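You operate a simulated robot arm through the tools that you are given. There is no shell and no other tool.

You are at the controls of a simulated robot arm. One attempt, no reset.

TASK
Make chocolate milk: one scoop of cocoa, milk to the FILL line, stir it smooth.
Fine: orange mug; scoop, jug and stirrer go back. Set down upright: scoop, milk jug, stirrer.

The check looks at the end state, three seconds after you hand in, the way a careful person would. Anything else that was tipped, shoved, dropped, spilled or broken makes it a failure.

THE ROBOT
A 6-joint arm with a fingered hand, fixed in place. Base frame: the origin is on the floor under the middle of its stand, x ahead of it, y to its left, z up; the work surface is at about z = 0.9. Readings come in m, rad, newtons and seconds.
With the tool pointing down near the work surface it reaches from about 0.28 to 0.7 m from the base axis. Its first joint turns from -2.897 to 2.897 rad. Payload 4 kg.
The TCP is the grasp point between the finger pads, 0.022 m short of the fingertips. In the tool frame z runs along the fingers and y along their closing line. The gripper opens to 0.112 m; its body begins 0.06 m behind the TCP. The gripper is a hand of 4 fingers: y runs from the thumb to the fingers, the wrist lies at [0, 0, -0.218] in the tool frame, and closing takes about 1.5 s.
Orientation is that of the tool frame in the base frame, as [roll, pitch, yaw] about the fixed x, y, z axes, in that order (R = Rz(yaw) Ry(pitch) Rx(roll)). With the fingers straight down and closing along the base's y, the tool's x points along the base's -x, its y along +y and its z along -z.

THE INTERFACE
- The arm moves only by the tool arm_command. Its argument "increments" is a list of rows, each a list of 3 entries, a list of its own where there are three numbers: the opening in per cent of the stroke, from 0 (shut) to 100 (fully open), then the shift along the base's x, y, z in units of 150 mm (1.0 is 150 mm), then the turn, a rotation vector about the base's x, y, z in units of 45 degrees (1.0 is 45 degrees). In form: [[claw, [tx, ty, tz], [rx, ry, rz]], ...]. A call has 1 to 20 rows; each row is the pose to reach, as a shift and turn from the pose commanded when the call began. A call with a number of a shift or a turn outside -1 to 1 is refused whole. A row lasts 0.2 s, in which the tool goes at most 0.05 m and 0.15 rad; a call with a longer step from one row to the next is refused whole, and so is a gripper value outside its range. A pose out of reach is approached as far as the arm can. The call stops where the force on the tool passes 40 N (or 10 N more than at its start, if that is more) or the arm is blocked; 0.2 s more then pass. The fingers move at their own pace (about 0.045 m/s each) and stop on an object; they squeeze with about 21 N. The grip force told is the motor's: it shows also when the fingers shut on nothing. Time passes only in rows, and 0.2 s behind the last, so rows that repeat a pose let the fingers close. The reply holds the time, the measured pose of the TCP, the force on the tool along the base axes, the opening and the grip force, in the units named above and with some noise, with the torque about the TCP (base axes, N m) and any sound that the robot's microphone picked up, and new pictures: "pictures" is both (left out), scene, wrist or none.
- Cameras (640 x 400 px; columns grow to the right, rows downward): "scene" is fixed at [0.0478, 0.4998, 1.5529]; the picture's right is [-0.36, -0.93, 0.00], its down [-0.71, 0.27, -0.65] and it looks along [0.61, -0.23, -0.76] (base axes); focal length 340 px, centre (320, 200). "wrist" rides on the gripper at [0.069, 0.005, -0.083] in the tool frame; the picture's right is [-0.06, 1.00, 0.00], its down [-0.77, -0.05, -0.64] and it looks along [-0.64, -0.04, 0.77] (tool axes); focal length 243 px, centre (320, 200). There is no depth. A picture from a camera that has moved, and an enlarged one, comes with that camera's place and axes in the base frame and with its lens.
- hand_shape(shape): the hand has 4 fingers and takes this shape, open, in about a second: jaw (thumb against the fingers, like two jaws); tri (thumb and two fingers); tip (a fingertip pinch); poke (one finger out to press); point (the index stretched); flat (the hand flat); cup (the hand cupped); fist (a fist). The gripper value then closes the fingers along that shape, each until it touches; the sizes above hold for jaw. It gives what a move gives, with no picture.
- inspect(camera, box): a new picture of the part [left, top, right, bottom] of that camera's present view, enlarged. No time passes.
- job_done(): hands the job in; it is judged then, once.

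Places have to be worked out from the pictures, the camera data and where the tool is seen. Open the gripper and draw the arm clear of the work before you hand the job in, unless the task says otherwise.

The tools are called after "Call:" by a JSON object that holds its "name" and its "arguments". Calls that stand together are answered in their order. arm_command: Moves the arm, as the interface text tells. Its arguments: {"type":"object","properties":{"increments":{"type":"array"},"pictures":{"type":"string","enum":["both","scene","wrist","none"]}},"required":["increments"]} The other tools are called the same way: hand_shape (shape) gives the hand a shape; inspect (camera, box) takes an enlarged picture of a part of a camera's view; job_done () hands the job in.

At the start:

```text
time_s: 0.0
ee_pos: [0.3427, 0.2057, 1.2369]
orientation: [3.14, 0.001, 3.14]
contact_force: [0.2, 0.0, -0.1]
ft_torque: [0.01, 0.06, 0.01]
opening: 0.112
grip_force: 0.1
shape: jaw
```

scene: 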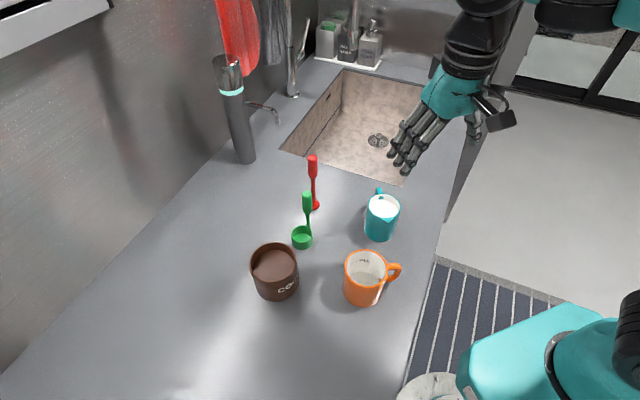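
wrist: 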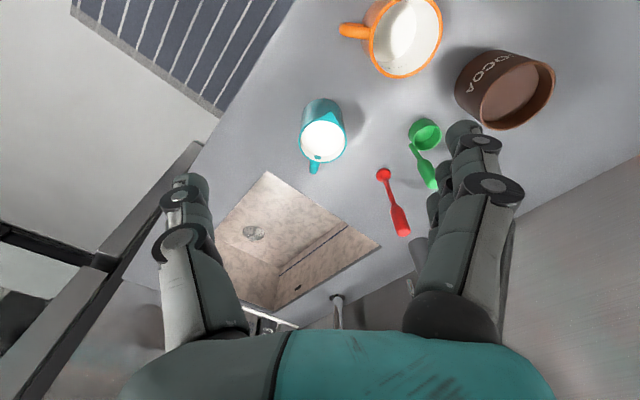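

I'll start by looking closer at the objects on the counter: the cocoa pot, orange mug, milk jug, green scoop and red stirrer.

Call:
{"name": "inspect", "arguments": {"camera": "scene", "box": [230, 140, 430, 320]}}

Call:
{"name": "inspect", "arguments": {"camera": "wrist", "box": [280, 0, 580, 250]}}

Call:
{"name": "inspect", "arguments": {"camera": "scene", "box": [330, 230, 420, 310]}}

Call:
{"name": "inspect", "arguments": {"camera": "scene", "box": [270, 140, 350, 260]}}

```text
2.22 times, centred on (330, 230) of scene
camera zoom: at [0.0478, 0.4998, 1.5529], right [-0.36, -0.93, 0.0], down [-0.71, 0.27, -0.65], along [0.61, -0.23, -0.76], focal length 756 px, centre (298, 133)
```

zoom: 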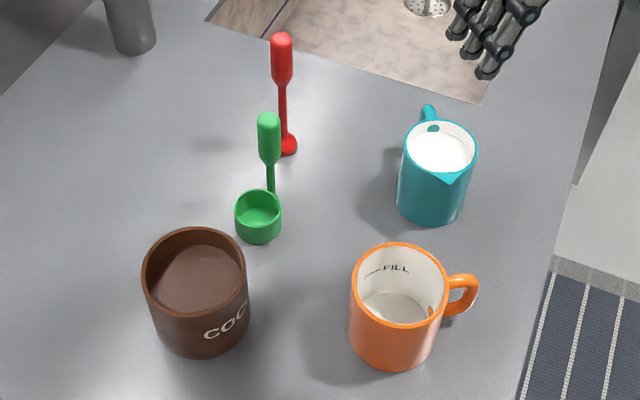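

```text
1.60 times, centred on (430, 125) of wrist
camera zoom: at [0.2738, 0.2099, 1.3183], right [0.06, 1.0, 0.0], down [0.77, -0.05, 0.64], along [0.64, -0.04, -0.77], focal length 388 px, centre (144, 320)
```

zoom: 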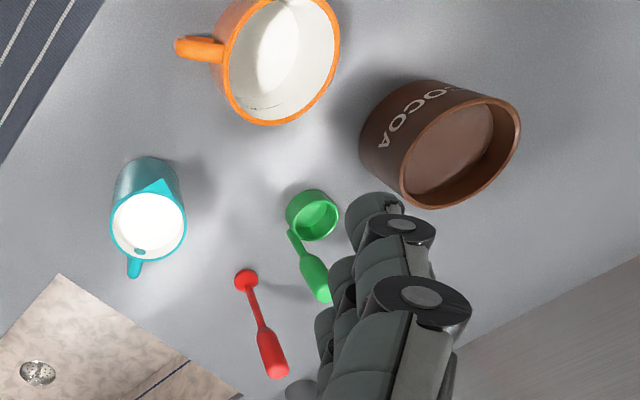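

```text
5.00 times, centred on (375, 270) of scene
camera zoom: at [0.0478, 0.4998, 1.5529], right [-0.36, -0.93, 0.0], down [-0.71, 0.27, -0.65], along [0.61, -0.23, -0.76], focal length 1700 px, centre (45, -150)
```

zoom: 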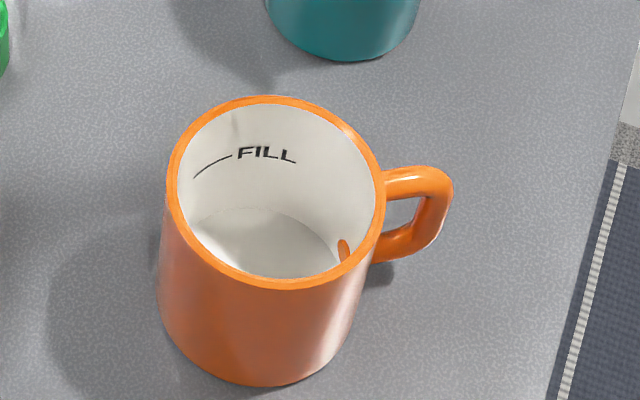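

```text
3.33 times, centred on (310, 200) of scene
camera zoom: at [0.0478, 0.4998, 1.5529], right [-0.36, -0.93, 0.0], down [-0.71, 0.27, -0.65], along [0.61, -0.23, -0.76], focal length 1134 px, centre (353, 200)
```

zoom: 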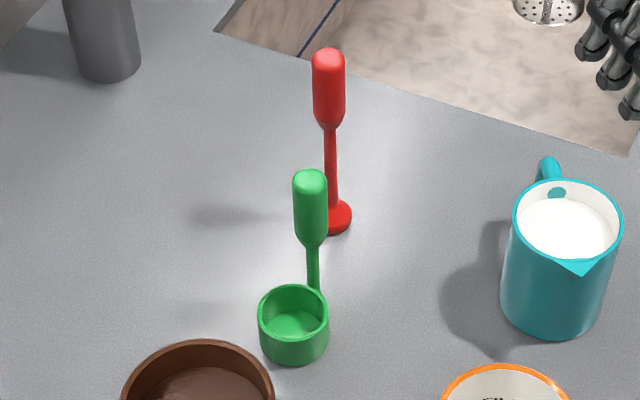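

The scene is readable: by my estimate the mug is at about (0.31, 0.31), the cocoa pot (0.39, 0.47), the scoop handle (0.48, 0.365), the stirrer (0.56, 0.32) and the jug (0.43, 0.21). First I test high above the counter whether the wrist can turn by -45° steps, towards a camera-up side grasp.

Call:
{"name": "arm_command", "arguments": {"increments": [[100, [0, 0, 0.05], [0, 0, -0.17]], [100, [0, 0, 0.1], [0, 0, -0.34]], [100, [0, 0, 0.1], [0, 0, -0.51]], [100, [0, 0, 0.1], [0, 0, -0.68]], [100, [0, 0, 0.1], [0, 0, -0.85]], [100, [0, 0, 0.1], [0, 0, -1.0]]], "pictures": "scene"}}

```text
time_s: 1.4
ee_pos: [0.3415, 0.2061, 1.2508]
orientation: [3.141, 0.0, 2.353]
contact_force: [0.2, -0.9, 0.6]
ft_torque: [0.01, -0.02, -0.01]
opening: 0.1118
grip_force: 0.1
shape: jaw
```

scene: 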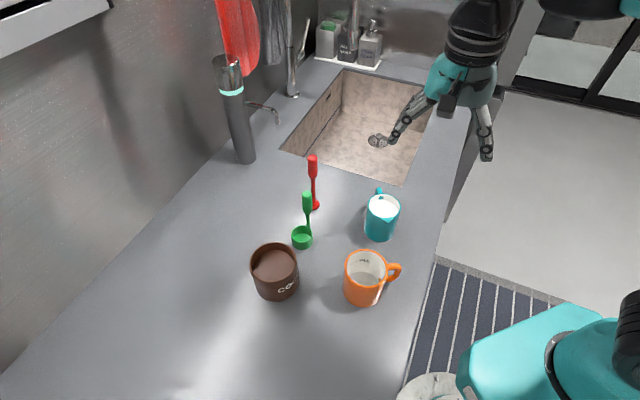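

The wrist turned cleanly to yaw 2.353. I keep turning towards yaw 45° in free air.

Call:
{"name": "arm_command", "arguments": {"increments": [[100, [0, 0, 0], [0, 0, -0.17]], [100, [0, 0, 0], [0, 0, -0.34]], [100, [0, 0, 0], [0, 0, -0.51]], [100, [0, 0, 0], [0, 0, -0.68]], [100, [0, 0, 0], [0, 0, -0.85]], [100, [0, 0, 0], [0, 0, -1.0]]], "pictures": "none"}}

Call:
{"name": "arm_command", "arguments": {"increments": [[100, [0, 0, 0], [0, 0, -0.17]], [100, [0, 0, 0], [0, 0, -0.34]], [100, [0, 0, 0], [0, 0, -0.51]], [100, [0, 0, 0], [0, 0, -0.68]], [100, [0, 0, 0], [0, 0, -0.85]], [100, [0, 0, 0], [0, 0, -1.0]]], "pictures": "both"}}

```text
time_s: 2.8
ee_pos: [0.3416, 0.2069, 1.2498]
orientation: [3.14, 0.001, 1.569]
contact_force: [-0.7, -0.3, 0.9]
ft_torque: [0.02, -0.02, -0.02]
opening: 0.1122
grip_force: 0.1
shape: jaw
```

```text
time_s: 4.2
ee_pos: [0.3403, 0.2058, 1.2512]
orientation: [3.14, -0.001, 0.782]
contact_force: [-1.3, 0.5, -0.1]
ft_torque: [-0.02, 0.03, -0.01]
opening: 0.1119
grip_force: 0.0
shape: jaw
camera wrist: at [0.3948, 0.2513, 1.3333], right [0.66, -0.75, 0.0], down [-0.58, -0.5, 0.64], along [-0.48, -0.42, -0.77], focal length 243 px, centre (320, 200)
```

scene: 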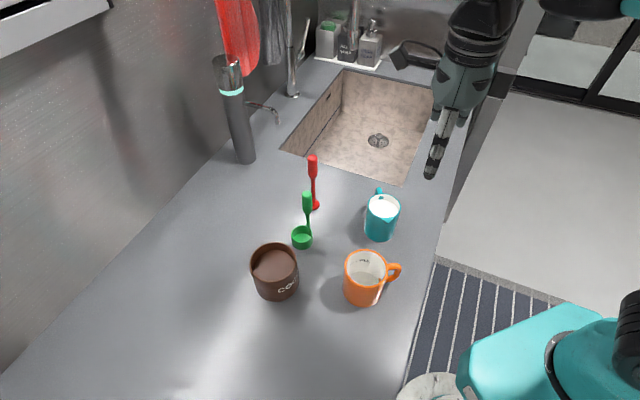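
wrist: 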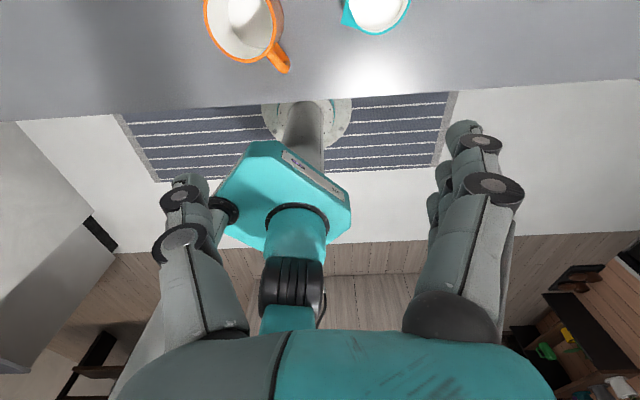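

Yaw is now about 45° with the camera on the far side. I pitch the tool 45° up towards the counter (about s = (0.707, -0.707, 0)) while moving forward, still high.

Call:
{"name": "arm_command", "arguments": {"increments": [[100, [0.07, 0.1, 0], [0.12, -0.12, 0]], [100, [0.14, 0.2, 0], [0.24, -0.24, 0]], [100, [0.21, 0.3, 0], [0.36, -0.36, 0]], [100, [0.28, 0.4, 0], [0.48, -0.48, 0]], [100, [0.35, 0.5, 0], [0.6, -0.6, 0]], [100, [0.4, 0.6, 0], [0.707, -0.707, 0]]], "pictures": "scene"}}

Call:
{"name": "arm_command", "arguments": {"increments": [[100, [0.03, 0.03, 0], [0.12, -0.12, 0]], [100, [0.06, 0.06, 0], [0.24, -0.24, 0]], [100, [0.09, 0.09, 0], [0.36, -0.36, 0]], [100, [0.12, 0.12, 0], [0.48, -0.48, 0]], [100, [0.15, 0.15, 0], [0.6, -0.6, 0]], [100, [0.2, 0.2, 0], [0.707, -0.707, 0]]], "pictures": "both"}}

```text
time_s: 5.6
ee_pos: [0.4041, 0.2972, 1.2508]
orientation: [3.14, -0.79, 0.785]
contact_force: [-0.7, -0.3, -0.2]
ft_torque: [0.0, 0.0, 0.02]
opening: 0.1118
grip_force: 0.0
shape: jaw
```

scene: 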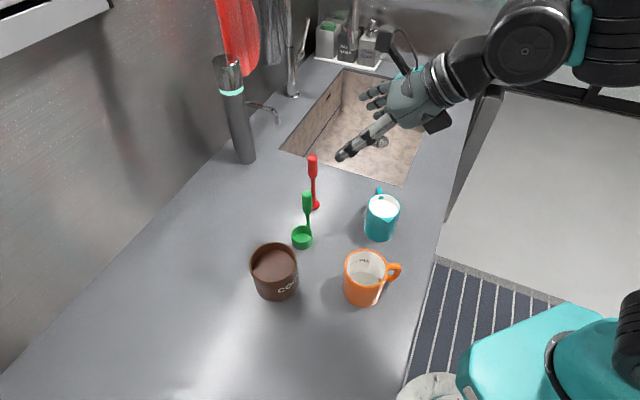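

```text
time_s: 7.0
ee_pos: [0.432, 0.3255, 1.2502]
orientation: [0.104, -1.569, -2.463]
contact_force: [-0.6, -0.6, -0.9]
ft_torque: [-0.02, -0.04, 0.02]
opening: 0.112
grip_force: 0.1
shape: jaw
camera wrist: at [0.3766, 0.2638, 1.3192], right [0.7, -0.71, -0.06], down [-0.49, -0.42, -0.77], along [0.51, 0.57, -0.64], focal length 243 px, centre (320, 200)
```

scene: 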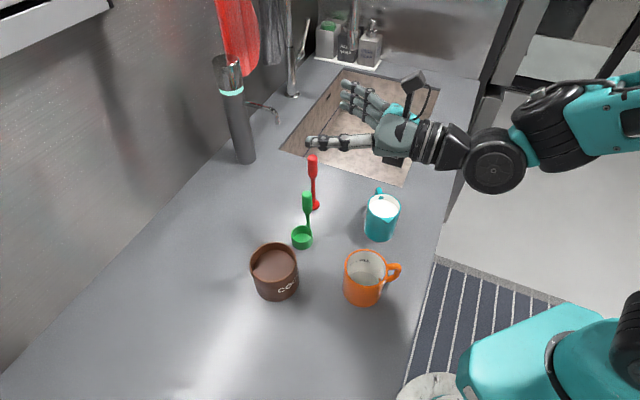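
wrist: 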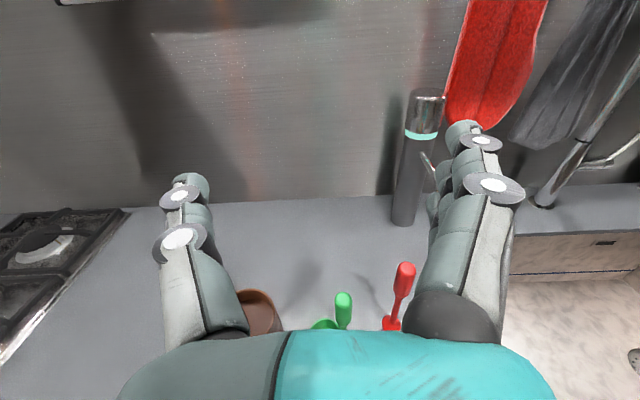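

A horizontal tool pose works here. Before using it, I test in free air that the dump orientation is reachable: cup end swung up to the right, with the hand to the left of the mug.

Call:
{"name": "arm_command", "arguments": {"increments": [[100, [-0.07, 0.02, 0], [-0.159, -0.051, 0.0025]], [100, [-0.14, 0.04, 0], [-0.318, -0.102, 0.005]], [100, [-0.21, 0.06, 0], [-0.478, -0.153, 0.0075]], [100, [-0.28, 0.08, 0], [-0.637, -0.204, 0.01]], [100, [-0.35, 0.1, 0], [-0.796, -0.255, 0.0125]], [100, [-0.422, 0.116, 0], [-0.955, -0.306, 0.015]]], "pictures": "none"}}

Call:
{"name": "arm_command", "arguments": {"increments": [[100, [-0.07, 0.02, 0], [-0.159, -0.051, 0.0025]], [100, [-0.14, 0.04, 0], [-0.318, -0.102, 0.005]], [100, [-0.21, 0.06, 0], [-0.478, -0.153, 0.0075]], [100, [-0.28, 0.08, 0], [-0.637, -0.204, 0.01]], [100, [-0.35, 0.1, 0], [-0.796, -0.255, 0.0125]], [100, [-0.422, 0.116, 0], [-0.955, -0.306, 0.015]]], "pictures": "none"}}

Call:
{"name": "arm_command", "arguments": {"increments": [[100, [-0.07, 0.02, 0], [-0.159, -0.051, 0.0025]], [100, [-0.14, 0.04, 0], [-0.318, -0.102, 0.005]], [100, [-0.21, 0.06, 0], [-0.478, -0.153, 0.0075]], [100, [-0.28, 0.08, 0], [-0.637, -0.204, 0.01]], [100, [-0.35, 0.1, 0], [-0.796, -0.255, 0.0125]], [100, [-0.422, 0.116, 0], [-0.955, -0.306, 0.015]]], "pictures": "both"}}

```text
time_s: 8.4
ee_pos: [0.368, 0.3432, 1.2517]
orientation: [2.05, -0.783, 1.888]
contact_force: [0.6, -0.7, 0.8]
ft_torque: [-0.01, -0.03, 0.03]
opening: 0.1118
grip_force: 0.0
shape: jaw
```

```text
time_s: 9.8
ee_pos: [0.3049, 0.361, 1.2517]
orientation: [2.06, 0.005, 1.896]
contact_force: [-0.7, 0.3, 0.3]
ft_torque: [-0.01, -0.01, 0.02]
opening: 0.112
grip_force: 0.1
shape: jaw
```

```text
time_s: 11.4
ee_pos: [0.2834, 0.3353, 1.2843]
orientation: [2.046, 0.661, 1.827]
contact_force: [0.0, 0.1, -0.4]
ft_torque: [0.02, 0.03, 0.02]
opening: 0.1119
grip_force: 0.1
shape: jaw
out of reach, approached as far as the arm can: row 6
stopped in row 6: the arm was blocked; the commanded pose is now the measured one
camera wrist: at [0.1949, 0.3944, 1.2734], right [0.32, 0.59, 0.74], down [-0.46, -0.59, 0.67], along [0.83, -0.55, 0.09], focal length 243 px, centre (320, 200)
```

scene: 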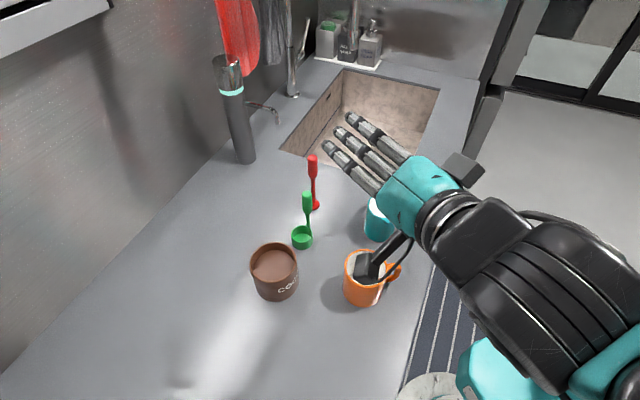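
wrist: 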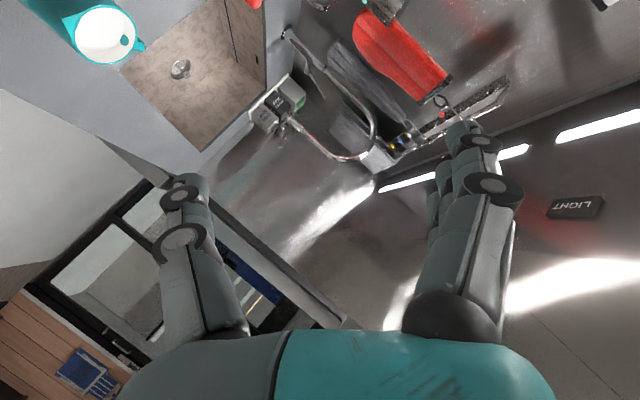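

The arm runs out of reach close to the base in that orientation. A better choice is to point the tool along +x, pitched about 20° down, approaching the scoop from the left-front and dumping on the far-left side of the mug. I rotate into that orientation, staying high.

Call:
{"name": "arm_command", "arguments": {"increments": [[100, [0.04, 0.01, 0], [0.15, -0.0045, -0.055]], [100, [0.08, 0.02, 0], [0.301, -0.009, -0.11]], [100, [0.12, 0.03, 0], [0.452, -0.0135, -0.165]], [100, [0.16, 0.04, 0], [0.603, -0.018, -0.219]], [100, [0.2, 0.05, 0], [0.754, -0.0225, -0.274]], [100, [0.23, 0.067, 0], [0.905, -0.027, -0.329]]], "pictures": "none"}}

Call:
{"name": "arm_command", "arguments": {"increments": [[100, [0.04, 0.01, 0], [0.15, -0.0045, -0.055]], [100, [0.08, 0.02, 0], [0.301, -0.009, -0.11]], [100, [0.12, 0.03, 0], [0.452, -0.0135, -0.165]], [100, [0.16, 0.04, 0], [0.603, -0.018, -0.219]], [100, [0.2, 0.05, 0], [0.754, -0.0225, -0.274]], [100, [0.23, 0.067, 0], [0.905, -0.027, -0.329]]], "pictures": "none"}}

Call:
{"name": "arm_command", "arguments": {"increments": [[100, [0.04, 0.01, 0], [0.15, -0.0045, -0.055]], [100, [0.08, 0.02, 0], [0.301, -0.009, -0.11]], [100, [0.12, 0.03, -0.1], [0.452, -0.0135, -0.165]], [100, [0.16, 0.04, -0.2], [0.603, -0.018, -0.219]], [100, [0.2, 0.05, -0.3], [0.754, -0.0225, -0.274]], [100, [0.2, 0.06, -0.45], [0.905, -0.027, -0.329]]], "pictures": "both"}}

```text
time_s: 12.8
ee_pos: [0.3169, 0.3471, 1.2843]
orientation: [1.944, -0.046, 1.53]
contact_force: [0.4, -0.4, 0.9]
ft_torque: [-0.01, 0.0, 0.0]
opening: 0.1119
grip_force: 0.0
shape: jaw
```

```text
time_s: 14.2
ee_pos: [0.3515, 0.358, 1.283]
orientation: [2.072, -0.743, 1.207]
contact_force: [0.1, -0.3, -0.1]
ft_torque: [0.0, 0.04, -0.01]
opening: 0.112
grip_force: 0.1
shape: jaw
```

```text
time_s: 15.6
ee_pos: [0.3804, 0.3655, 1.2144]
orientation: [3.131, -1.225, 0.005]
contact_force: [0.3, 0.4, -0.4]
ft_torque: [0.03, 0.05, -0.02]
opening: 0.1118
grip_force: 0.1
shape: jaw
camera wrist: at [0.3266, 0.3613, 1.3069], right [-0.02, -1.0, -0.06], down [-0.86, 0.05, -0.5], along [0.51, 0.04, -0.86], focal length 243 px, centre (320, 200)
```

scene: 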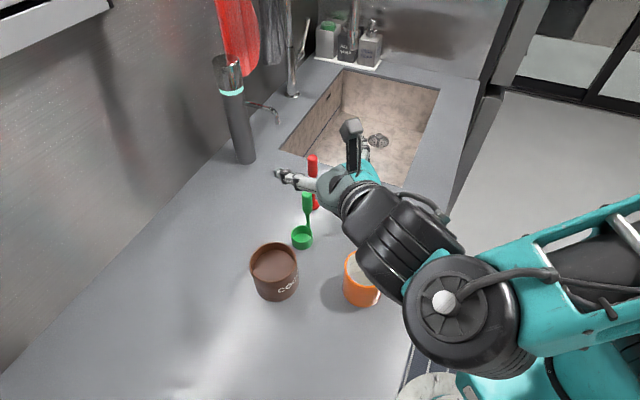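
wrist: 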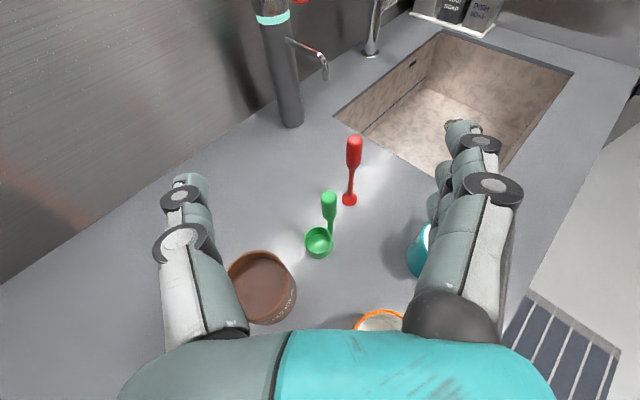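

The orientation is right (pitch 20° below horizontal, pointing +x). I zoom the wrist camera on the scoop and pot to refine their positions.

Call:
{"name": "inspect", "arguments": {"camera": "wrist", "box": [260, 120, 400, 270]}}

Call:
{"name": "inspect", "arguments": {"camera": "wrist", "box": [200, 220, 360, 340]}}

Call:
{"name": "inspect", "arguments": {"camera": "scene", "box": [240, 140, 340, 310]}}

```text
2.67 times, centred on (330, 195) of wrist
camera zoom: at [0.3266, 0.3613, 1.3069], right [-0.02, -1.0, -0.06], down [-0.86, 0.05, -0.5], along [0.51, 0.04, -0.86], focal length 647 px, centre (293, 213)
```

zoom: 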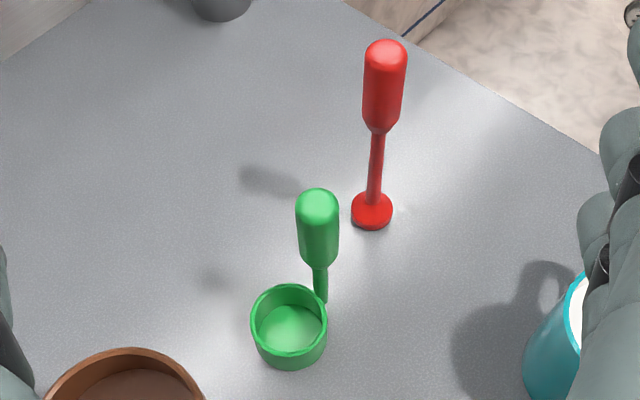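

```text
3.33 times, centred on (280, 280) of wrist
camera zoom: at [0.3266, 0.3613, 1.3069], right [-0.02, -1.0, -0.06], down [-0.86, 0.05, -0.5], along [0.51, 0.04, -0.86], focal length 809 px, centre (453, -67)
```

zoom: 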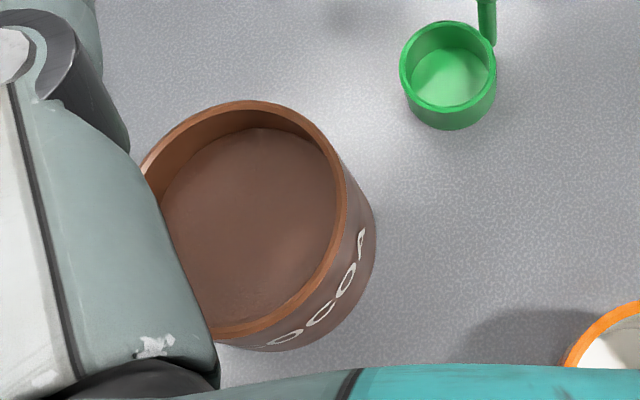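

```text
2.35 times, centred on (290, 225) of scene
camera zoom: at [0.0478, 0.4998, 1.5529], right [-0.36, -0.93, 0.0], down [-0.71, 0.27, -0.65], along [0.61, -0.23, -0.76], focal length 800 px, centre (391, 141)
```

zoom: 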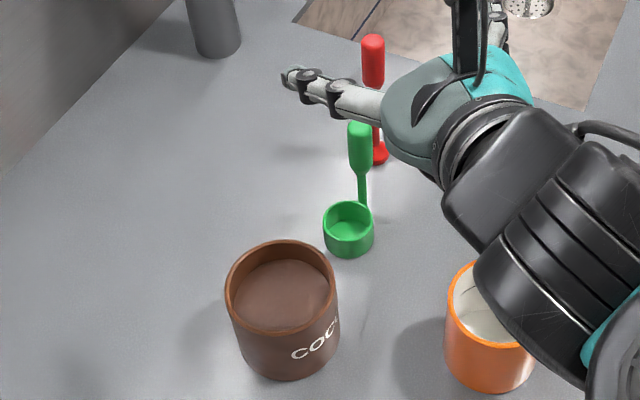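

The scoop handle axis comes out at about (0.488, 0.362), with the grip spanning z 0.98–1.05. I notice the robot's wrist joint hangs about 0.1 m below the hand in this pose and would hit the mug, so I yaw another -45° to approach laterally from the left, keeping high.

Call:
{"name": "arm_command", "arguments": {"increments": [[100, [0.05, 0.06, 0], [0, 0, -0.17]], [100, [0.1, 0.12, 0], [0, 0, -0.34]], [100, [0.15, 0.18, 0], [0, 0, -0.51]], [100, [0.2, 0.24, 0], [0, 0, -0.68]], [100, [0.25, 0.32, 0], [0, 0, -0.85]], [100, [0.29, 0.39, 0], [0, 0, -1.0]], [100, [0.29, 0.39, 0], [0, 0, -1.0]]], "pictures": "both"}}

```text
time_s: 17.2
ee_pos: [0.4572, 0.2799, 1.1121]
orientation: [-3.077, -1.169, -0.773]
contact_force: [0.0, -0.2, -0.4]
ft_torque: [-0.01, 0.02, 0.0]
opening: 0.112
grip_force: 0.1
shape: jaw
out of reach, approached as far as the arm can: row 3, 4, 5, 6, 7
camera wrist: at [0.4158, 0.3054, 1.2068], right [-0.67, -0.74, -0.08], down [-0.63, 0.63, -0.45], along [0.39, -0.25, -0.89], focal length 243 px, centre (320, 200)
```

scene: 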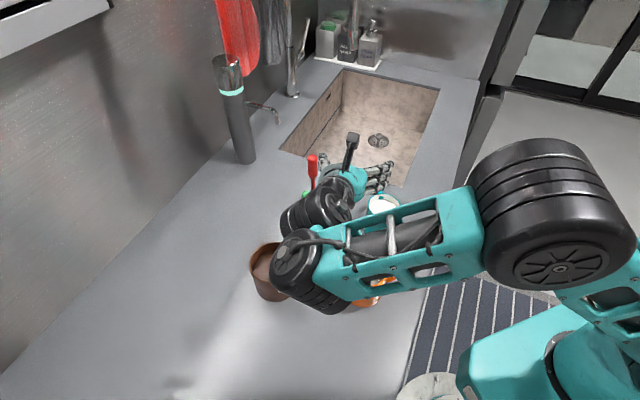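
wrist: 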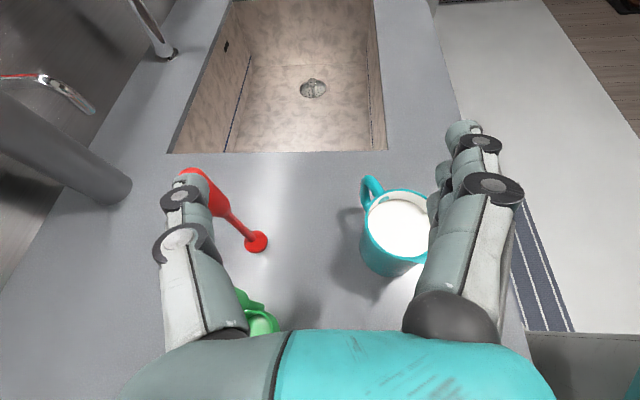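

The arm could not follow and sagged to z≈1.11, close to the objects, though no force was felt. Before moving, I check that nothing was touched.

Call:
{"name": "inspect", "arguments": {"camera": "wrist", "box": [140, 130, 540, 380]}}

Call:
{"name": "inspect", "arguments": {"camera": "scene", "box": [230, 130, 430, 320]}}

```text
1.60 times, centred on (340, 255) of wrist
camera zoom: at [0.4158, 0.3054, 1.2068], right [-0.67, -0.74, -0.08], down [-0.63, 0.63, -0.45], along [0.39, -0.25, -0.89], focal length 388 px, centre (288, 112)
```

zoom: 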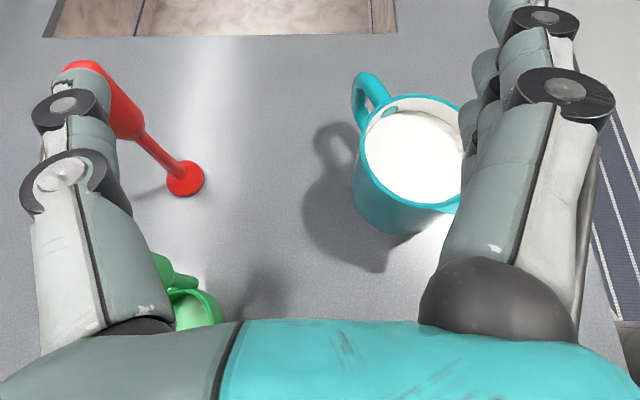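

```text
2.11 times, centred on (330, 225) of scene
camera zoom: at [0.0478, 0.4998, 1.5529], right [-0.36, -0.93, 0.0], down [-0.71, 0.27, -0.65], along [0.61, -0.23, -0.76], focal length 716 px, centre (299, 147)
```

zoom: 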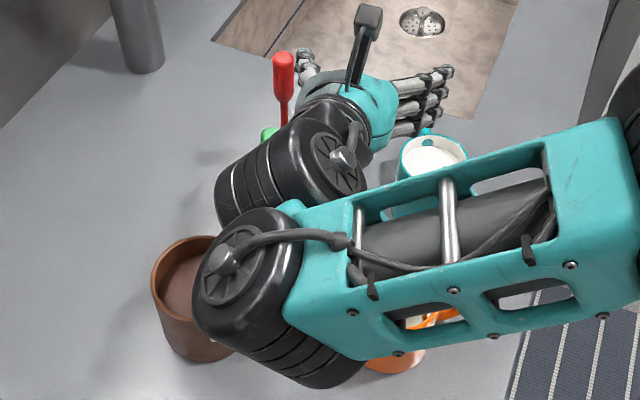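

Everything still looks untouched. I reverse along the exact same path and then go up.

Call:
{"name": "arm_command", "arguments": {"increments": [[100, [-0.04, -0.07, 0], [0, 0, 0.15]], [100, [-0.09, -0.15, 0], [0, 0, 0.32]], [100, [-0.14, -0.21, 0], [0, 0, 0.49]], [100, [-0.19, -0.27, 0], [0, 0, 0.66]], [100, [-0.24, -0.33, 0], [0, 0, 0.83]], [100, [-0.29, -0.39, 0], [0, 0, 1.0]], [100, [-0.29, -0.39, 0.1], [0, 0, 1.0]]], "pictures": "both"}}

```text
time_s: 18.8
ee_pos: [0.4205, 0.2229, 1.1246]
orientation: [-3.078, -1.172, 0.015]
contact_force: [-0.6, 0.4, -0.6]
ft_torque: [-0.01, 0.0, 0.01]
opening: 0.1119
grip_force: 0.0
shape: jaw
camera wrist: at [0.3728, 0.2119, 1.2202], right [0.05, -1.0, -0.08], down [-0.89, -0.01, -0.45], along [0.45, 0.1, -0.89], focal length 243 px, centre (320, 200)
```

scene: 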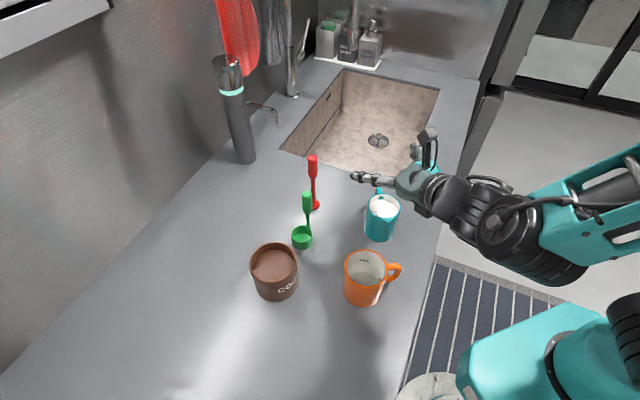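
wrist: 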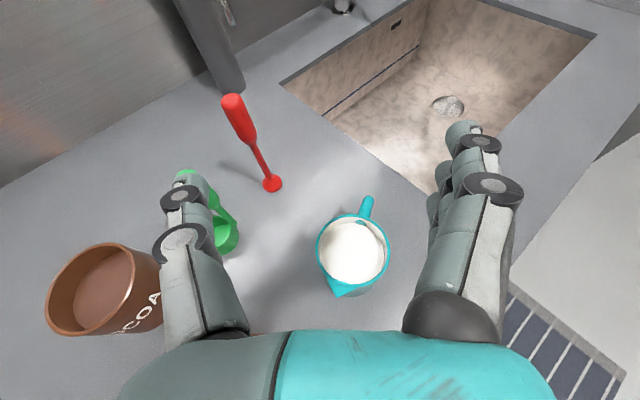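

The jug, mug and the others are untouched, and the command pose now equals the measured one. I raise well clear, then test another dump orientation (cup swung up to the left, with the hand to the right of the mug) in free air.

Call:
{"name": "arm_command", "arguments": {"increments": [[100, [0, 0, 0.25], [0, 0, 0]], [100, [0, 0, 0.5], [0, 0, 0]], [100, [0, 0, 0.75], [0, 0, 0]], [100, [0, 0, 1.0], [0, 0, 0]]], "pictures": "none"}}

Call:
{"name": "arm_command", "arguments": {"increments": [[100, [0, 0, 0.05], [0.099, 0.105, -0.0045]], [100, [0, 0, 0.1], [0.198, 0.211, -0.009]], [100, [0, 0, 0.15], [0.296, 0.316, -0.0135]], [100, [0, 0, 0.2], [0.395, 0.421, -0.018]], [100, [0, 0, 0.25], [0.494, 0.527, -0.0225]], [100, [0, 0, 0.3], [0.593, 0.632, -0.027]]], "pictures": "none"}}

Call:
{"name": "arm_command", "arguments": {"increments": [[100, [0, 0, 0.0], [0.099, 0.105, -0.0045]], [100, [0, 0, 0.0], [0.198, 0.211, -0.009]], [100, [0, 0, 0.0], [0.296, 0.316, -0.0135]], [100, [0, 0, 0.0], [0.395, 0.421, -0.018]], [100, [0, 0, 0.0], [0.494, 0.527, -0.0225]], [100, [0, 0, 0.0], [0.593, 0.632, -0.027]]], "pictures": "none"}}

Call:
{"name": "arm_command", "arguments": {"increments": [[100, [-0.05, 0, 0.0], [0.099, 0.105, -0.0045]], [100, [-0.1, 0, 0.0], [0.198, 0.211, -0.009]], [100, [-0.15, 0, 0.0], [0.296, 0.316, -0.0135]], [100, [-0.2, 0.05, 0.0], [0.395, 0.421, -0.018]], [100, [-0.25, 0.1, 0.0], [0.494, 0.527, -0.0225]], [100, [-0.29, 0.13, 0.0], [0.593, 0.632, -0.027]]], "pictures": "both"}}

```text
time_s: 19.8
ee_pos: [0.4217, 0.2253, 1.2749]
orientation: [-3.078, -1.17, 0.017]
contact_force: [0.3, -0.7, 0.1]
ft_torque: [0.0, 0.0, 0.02]
opening: 0.1119
grip_force: 0.0
shape: jaw
```

```text
time_s: 21.2
ee_pos: [0.4219, 0.224, 1.3211]
orientation: [-2.541, -0.565, -0.44]
contact_force: [0.3, -1.0, 0.6]
ft_torque: [-0.02, -0.01, 0.02]
opening: 0.1119
grip_force: 0.1
shape: jaw
```

```text
time_s: 22.6
ee_pos: [0.4166, 0.2189, 1.2851]
orientation: [-2.347, 0.083, -0.511]
contact_force: [0.0, -0.3, 0.2]
ft_torque: [0.0, 0.01, 0.0]
opening: 0.1121
grip_force: 0.0
shape: jaw
out of reach, approached as far as the arm can: row 5, 6
```

```text
time_s: 24.0
ee_pos: [0.3422, 0.2182, 1.1942]
orientation: [-2.141, 0.742, -0.44]
contact_force: [0.3, -0.4, 0.2]
ft_torque: [-0.03, -0.05, 0.02]
opening: 0.1121
grip_force: 0.0
shape: jaw
out of reach, approached as far as the arm can: row 1, 2, 3, 4, 5, 6
camera wrist: at [0.3839, 0.1196, 1.1759], right [-0.79, -0.22, -0.58], down [-0.49, -0.34, 0.8], along [-0.37, 0.91, 0.15], focal length 243 px, centre (320, 200)
```

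scene: 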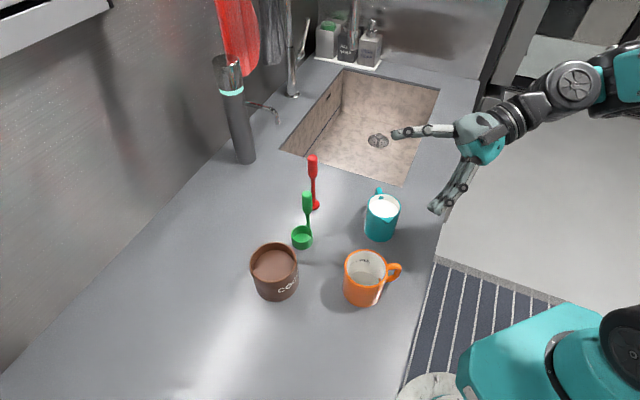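
wrist: 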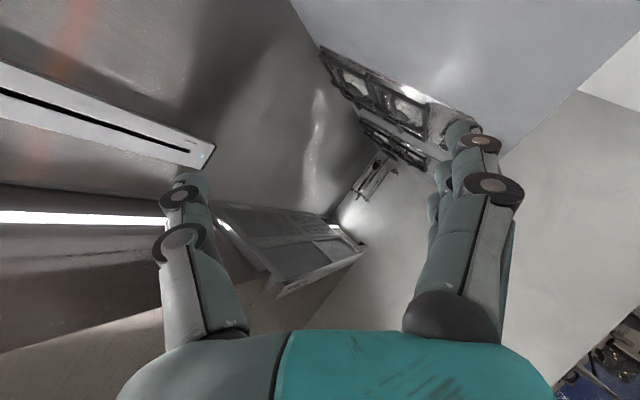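

The orientation was reached exactly, but the position slid lower and closer, so I check whether it holds nearer the real dump point. I move to (0.377, 0.243, 1.13), still above everything.

Call:
{"name": "arm_command", "arguments": {"increments": [[100, [0.08, 0.05, 0], [0, 0, 0]], [100, [0.16, 0.1, -0.1], [0, 0, 0]], [100, [0.23, 0.16, -0.2], [0, 0, 0]], [100, [0.23, 0.16, -0.3], [0, 0, 0]], [100, [0.23, 0.16, -0.43], [0, 0, 0]]], "pictures": "scene"}}

```text
time_s: 25.2
ee_pos: [0.3769, 0.2432, 1.1318]
orientation: [-2.153, 0.748, -0.447]
contact_force: [0.1, -0.2, -0.3]
ft_torque: [-0.01, 0.0, -0.04]
opening: 0.1121
grip_force: 0.1
shape: jaw
out of reach, approached as far as the arm can: row 1
```

scene: 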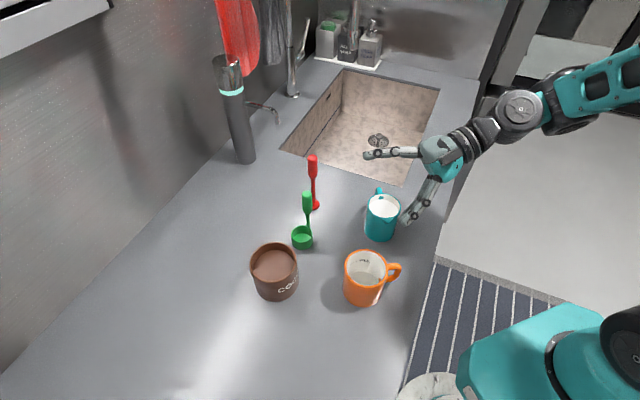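

That dump pose is reachable at (0.377, 0.243, 1.13). Next I reverse the rotation (131° back) into the scoop-grasp orientation, pointing at azimuth 70° and 25° below horizontal, while drifting towards the pre-grasp point.

Call:
{"name": "arm_command", "arguments": {"increments": [[80, [0.02, 0.01, 0.02], [-0.029, -0.148, 0.057]], [80, [0.04, 0.02, 0.04], [-0.058, -0.297, 0.115]], [80, [0.06, 0.03, 0.06], [-0.087, -0.445, 0.172]], [80, [0.08, 0.04, 0.08], [-0.115, -0.593, 0.229]], [80, [0.1, 0.05, 0.1], [-0.144, -0.741, 0.287]], [80, [0.12, 0.06, 0.12], [-0.173, -0.89, 0.344]]], "pictures": "none"}}

Call:
{"name": "arm_command", "arguments": {"increments": [[60, [0.02, 0.01, 0.02], [-0.029, -0.148, 0.057]], [60, [0.04, 0.02, 0.04], [-0.058, -0.297, 0.115]], [60, [0.06, 0.03, 0.06], [-0.087, -0.445, 0.172]], [60, [0.08, 0.04, 0.08], [-0.115, -0.593, 0.229]], [60, [0.1, 0.05, 0.1], [-0.144, -0.741, 0.287]], [60, [0.12, 0.06, 0.12], [-0.173, -0.89, 0.344]]], "pictures": "none"}}

Call:
{"name": "arm_command", "arguments": {"increments": [[55, [0.04, 0.02, 0.0], [-0.029, -0.148, 0.057]], [55, [0.08, 0.04, 0.0], [-0.058, -0.297, 0.115]], [55, [0.12, 0.06, 0.0], [-0.087, -0.445, 0.172]], [55, [0.16, 0.08, 0.0], [-0.115, -0.593, 0.229]], [55, [0.2, 0.1, 0.0], [-0.144, -0.741, 0.287]], [55, [0.24, 0.12, 0.0], [-0.173, -0.89, 0.344]]], "pictures": "both"}}

```text
time_s: 26.6
ee_pos: [0.394, 0.2506, 1.1504]
orientation: [-2.08, 0.039, -0.134]
contact_force: [1.4, 0.3, 0.0]
ft_torque: [0.02, 0.01, 0.0]
opening: 0.0898
grip_force: 0.1
shape: jaw
```

```text
time_s: 28.0
ee_pos: [0.4107, 0.2591, 1.1685]
orientation: [-2.24, -0.654, 0.199]
contact_force: [0.6, -0.5, 1.1]
ft_torque: [-0.02, -0.04, -0.03]
opening: 0.0678
grip_force: 0.1
shape: jaw
```

```text
time_s: 29.4
ee_pos: [0.4476, 0.2767, 1.1669]
orientation: [3.134, -1.136, 1.23]
contact_force: [0.0, -0.3, 0.5]
ft_torque: [-0.02, -0.02, 0.01]
opening: 0.0625
grip_force: 0.2
shape: jaw
camera wrist: at [0.4366, 0.2317, 1.2644], right [0.93, -0.36, -0.06], down [-0.35, -0.83, -0.42], along [0.11, 0.41, -0.9], focal length 243 px, centre (320, 200)
```

scene: 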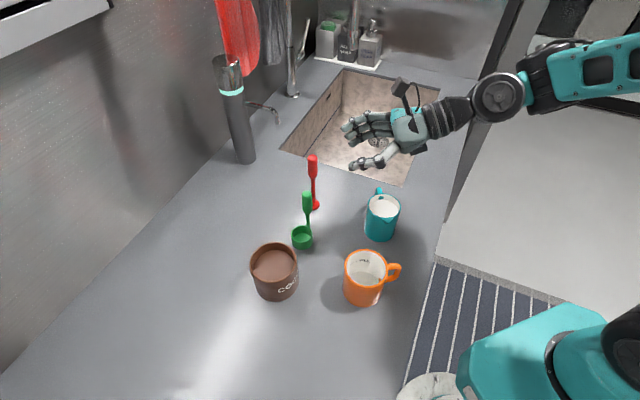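
wrist: 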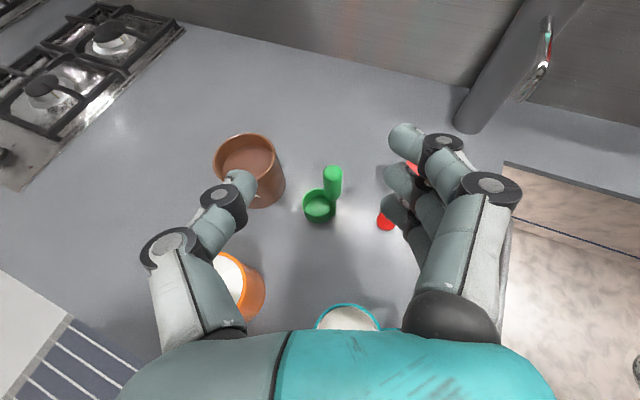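

I'm in the grasp orientation now. I zoom in on the scoop from this new viewpoint to refine its position.

Call:
{"name": "inspect", "arguments": {"camera": "wrist", "box": [270, 140, 430, 240]}}

Call:
{"name": "inspect", "arguments": {"camera": "scene", "box": [260, 130, 440, 270]}}

```text
4.00 times, centred on (350, 190) of wrist
camera zoom: at [0.4366, 0.2317, 1.2644], right [0.93, -0.36, -0.06], down [-0.35, -0.83, -0.42], along [0.11, 0.41, -0.9], focal length 970 px, centre (200, 240)
```

zoom: 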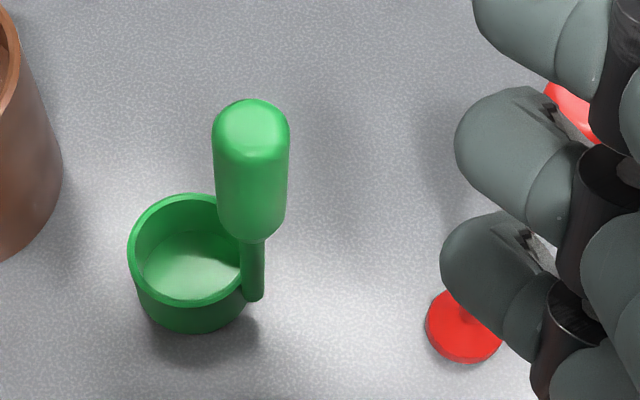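

```text
2.86 times, centred on (350, 200) of scene
camera zoom: at [0.0478, 0.4998, 1.5529], right [-0.36, -0.93, 0.0], down [-0.71, 0.27, -0.65], along [0.61, -0.23, -0.76], focal length 972 px, centre (234, 200)
```

zoom: 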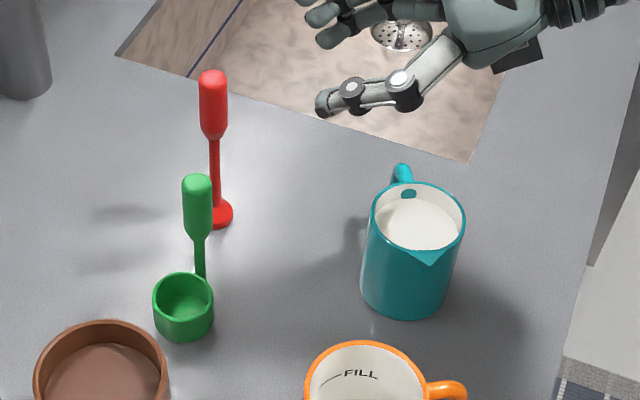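

Fused estimate: the handle axis is at (0.488, 0.360) and the cup centre at (0.472, 0.383). I descend to a pre-grasp point 8 cm short of the handle.

Call:
{"name": "arm_command", "arguments": {"increments": [[55, [0.03, 0.03, -0.2], [0, 0, 0]], [55, [0.06, 0.06, -0.4], [0, 0, 0]], [55, [0.09, 0.09, -0.6], [0, 0, 0]], [55, [0.107, 0.099, -0.755], [0, 0, 0]], [55, [0.107, 0.099, -0.755], [0, 0, 0]]], "pictures": "both"}}

```text
time_s: 30.6
ee_pos: [0.4625, 0.2923, 1.0539]
orientation: [3.139, -1.137, 1.225]
contact_force: [-0.5, 0.2, 0.9]
ft_torque: [-0.01, 0.0, -0.02]
opening: 0.0623
grip_force: 0.1
shape: jaw
camera wrist: at [0.4515, 0.2466, 1.1509], right [0.93, -0.37, -0.06], down [-0.35, -0.83, -0.42], along [0.11, 0.41, -0.9], focal length 243 px, centre (320, 200)
```

scene: 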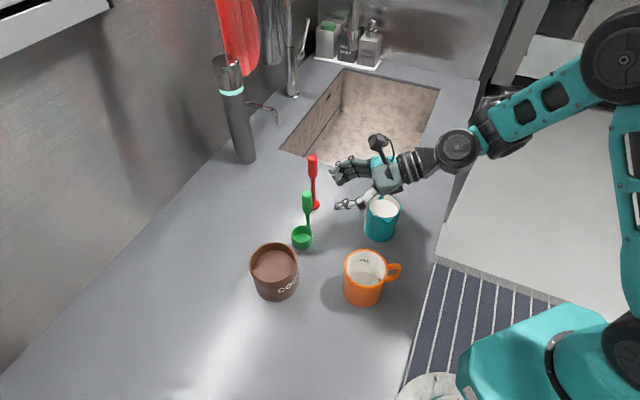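
wrist: 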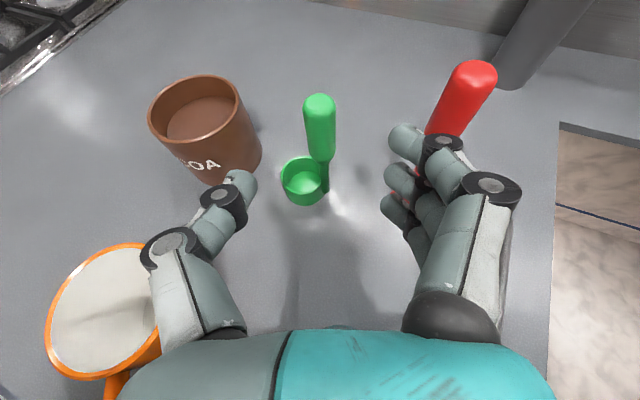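

The handle lies on the tool axis, and the stirrer clears the finger knuckles by about 1 cm. I advance along the tool axis 5 cm and look again.

Call:
{"name": "arm_command", "arguments": {"increments": [[52, [0.025, 0.07, -0.035], [0, 0, 0]], [50, [0.05, 0.14, -0.07], [0, 0, 0]], [50, [0.075, 0.21, -0.105], [0, 0, 0]], [50, [0.1, 0.28, -0.14], [0, 0, 0]], [50, [0.1, 0.28, -0.14], [0, 0, 0]]], "pictures": "both"}}

```text
time_s: 31.8
ee_pos: [0.4785, 0.3355, 1.032]
orientation: [3.14, -1.138, 1.225]
contact_force: [-0.4, 0.1, 0.0]
ft_torque: [-0.02, 0.0, 0.0]
opening: 0.0568
grip_force: 0.1
shape: jaw
camera wrist: at [0.4686, 0.2898, 1.1307], right [0.93, -0.37, -0.06], down [-0.35, -0.83, -0.42], along [0.11, 0.41, -0.9], focal length 243 px, centre (320, 200)
```

scene: 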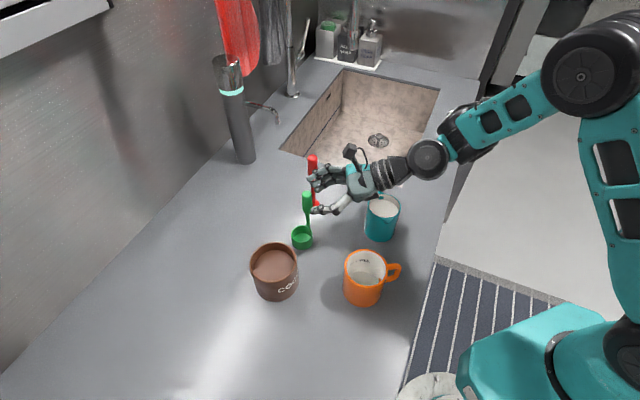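
wrist: 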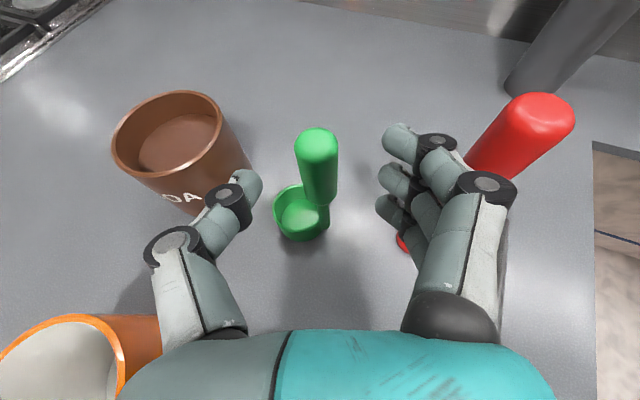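

The handle is centred between thumb and fingers. I go the last 2.4 cm forward and close gently.

Call:
{"name": "arm_command", "arguments": {"increments": [[50, [0.027, 0.075, -0.033], [0, 0, 0]], [50, [0.055, 0.155, -0.067], [0, 0, 0]], [50, [0.055, 0.155, -0.067], [0, 0, 0]]], "pictures": "wrist"}}

```text
time_s: 32.6
ee_pos: [0.4877, 0.3575, 1.0233]
orientation: [3.14, -1.136, 1.226]
contact_force: [-0.4, 0.7, -0.2]
ft_torque: [0.03, -0.03, -0.01]
opening: 0.0565
grip_force: 0.2
shape: jaw
camera wrist: at [0.4766, 0.3121, 1.12], right [0.93, -0.37, -0.06], down [-0.35, -0.83, -0.42], along [0.11, 0.41, -0.9], focal length 243 px, centre (320, 200)
```

wrist: 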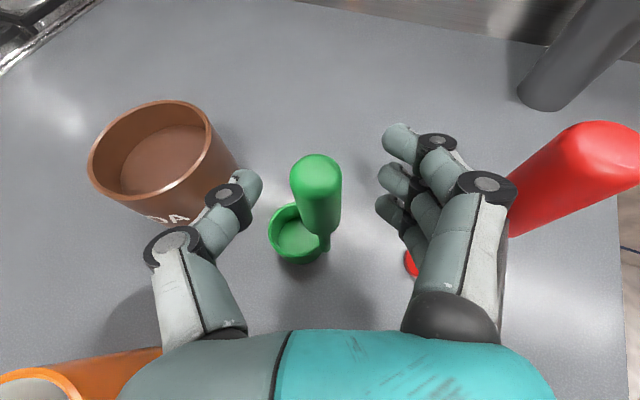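

The handle is within 2 mm of the grasp point. I close the fingers on it now.

Call:
{"name": "arm_command", "arguments": {"increments": [[40, [0, 0, 0], [0, 0, 0]], [30, [0, 0, 0], [0, 0, 0]], [20, [0, 0, 0], [0, 0, 0]], [10, [0, 0, 0], [0, 0, 0]], [0, [0, 0, 0], [0, 0, 0]], [0, [0, 0, 0], [0, 0, 0]], [0, [0, 0, 0], [0, 0, 0]], [0, [0, 0, 0], [0, 0, 0]]], "pictures": "both"}}

```text
time_s: 34.4
ee_pos: [0.4883, 0.357, 1.0233]
orientation: [3.14, -1.136, 1.224]
contact_force: [0.7, -0.4, -0.5]
ft_torque: [0.01, 0.0, -0.04]
opening: 0.0
grip_force: 20.5
shape: jaw
camera wrist: at [0.4765, 0.3119, 1.12], right [0.93, -0.37, -0.06], down [-0.35, -0.83, -0.42], along [0.11, 0.41, -0.9], focal length 243 px, centre (320, 200)
```

scene: 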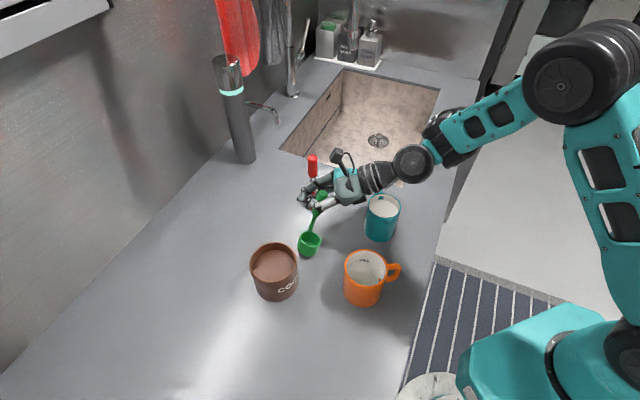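
wrist: 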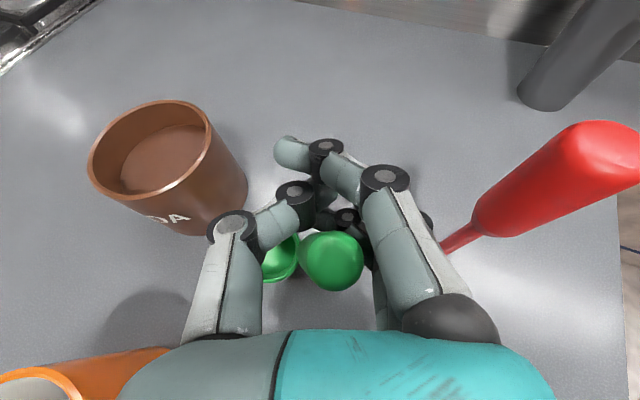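

The fingers closed past the handle and it slipped back towards the palm; the scoop looks tilted. I look closely before doing anything.

Call:
{"name": "inspect", "arguments": {"camera": "wrist", "box": [200, 110, 460, 330]}}

Call:
{"name": "inspect", "arguments": {"camera": "scene", "box": [270, 140, 380, 270]}}

```text
1.82 times, centred on (330, 220) of wrist
camera zoom: at [0.4765, 0.3119, 1.12], right [0.93, -0.37, -0.06], down [-0.35, -0.83, -0.42], along [0.11, 0.41, -0.9], focal length 441 px, centre (302, 164)
```

zoom: 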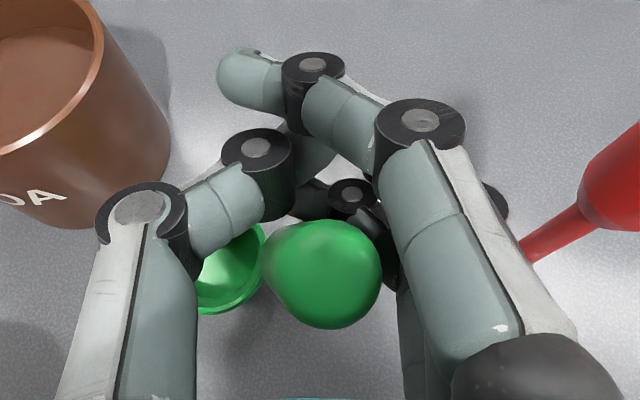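

```text
3.08 times, centred on (325, 205) of scene
camera zoom: at [0.0478, 0.4998, 1.5529], right [-0.36, -0.93, 0.0], down [-0.71, 0.27, -0.65], along [0.61, -0.23, -0.76], focal length 1046 px, centre (305, 185)
```

zoom: 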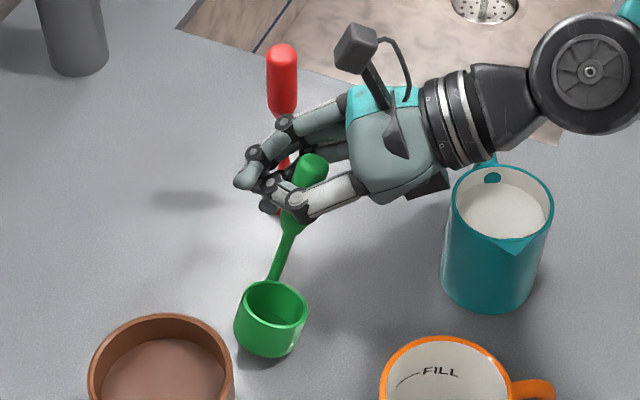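

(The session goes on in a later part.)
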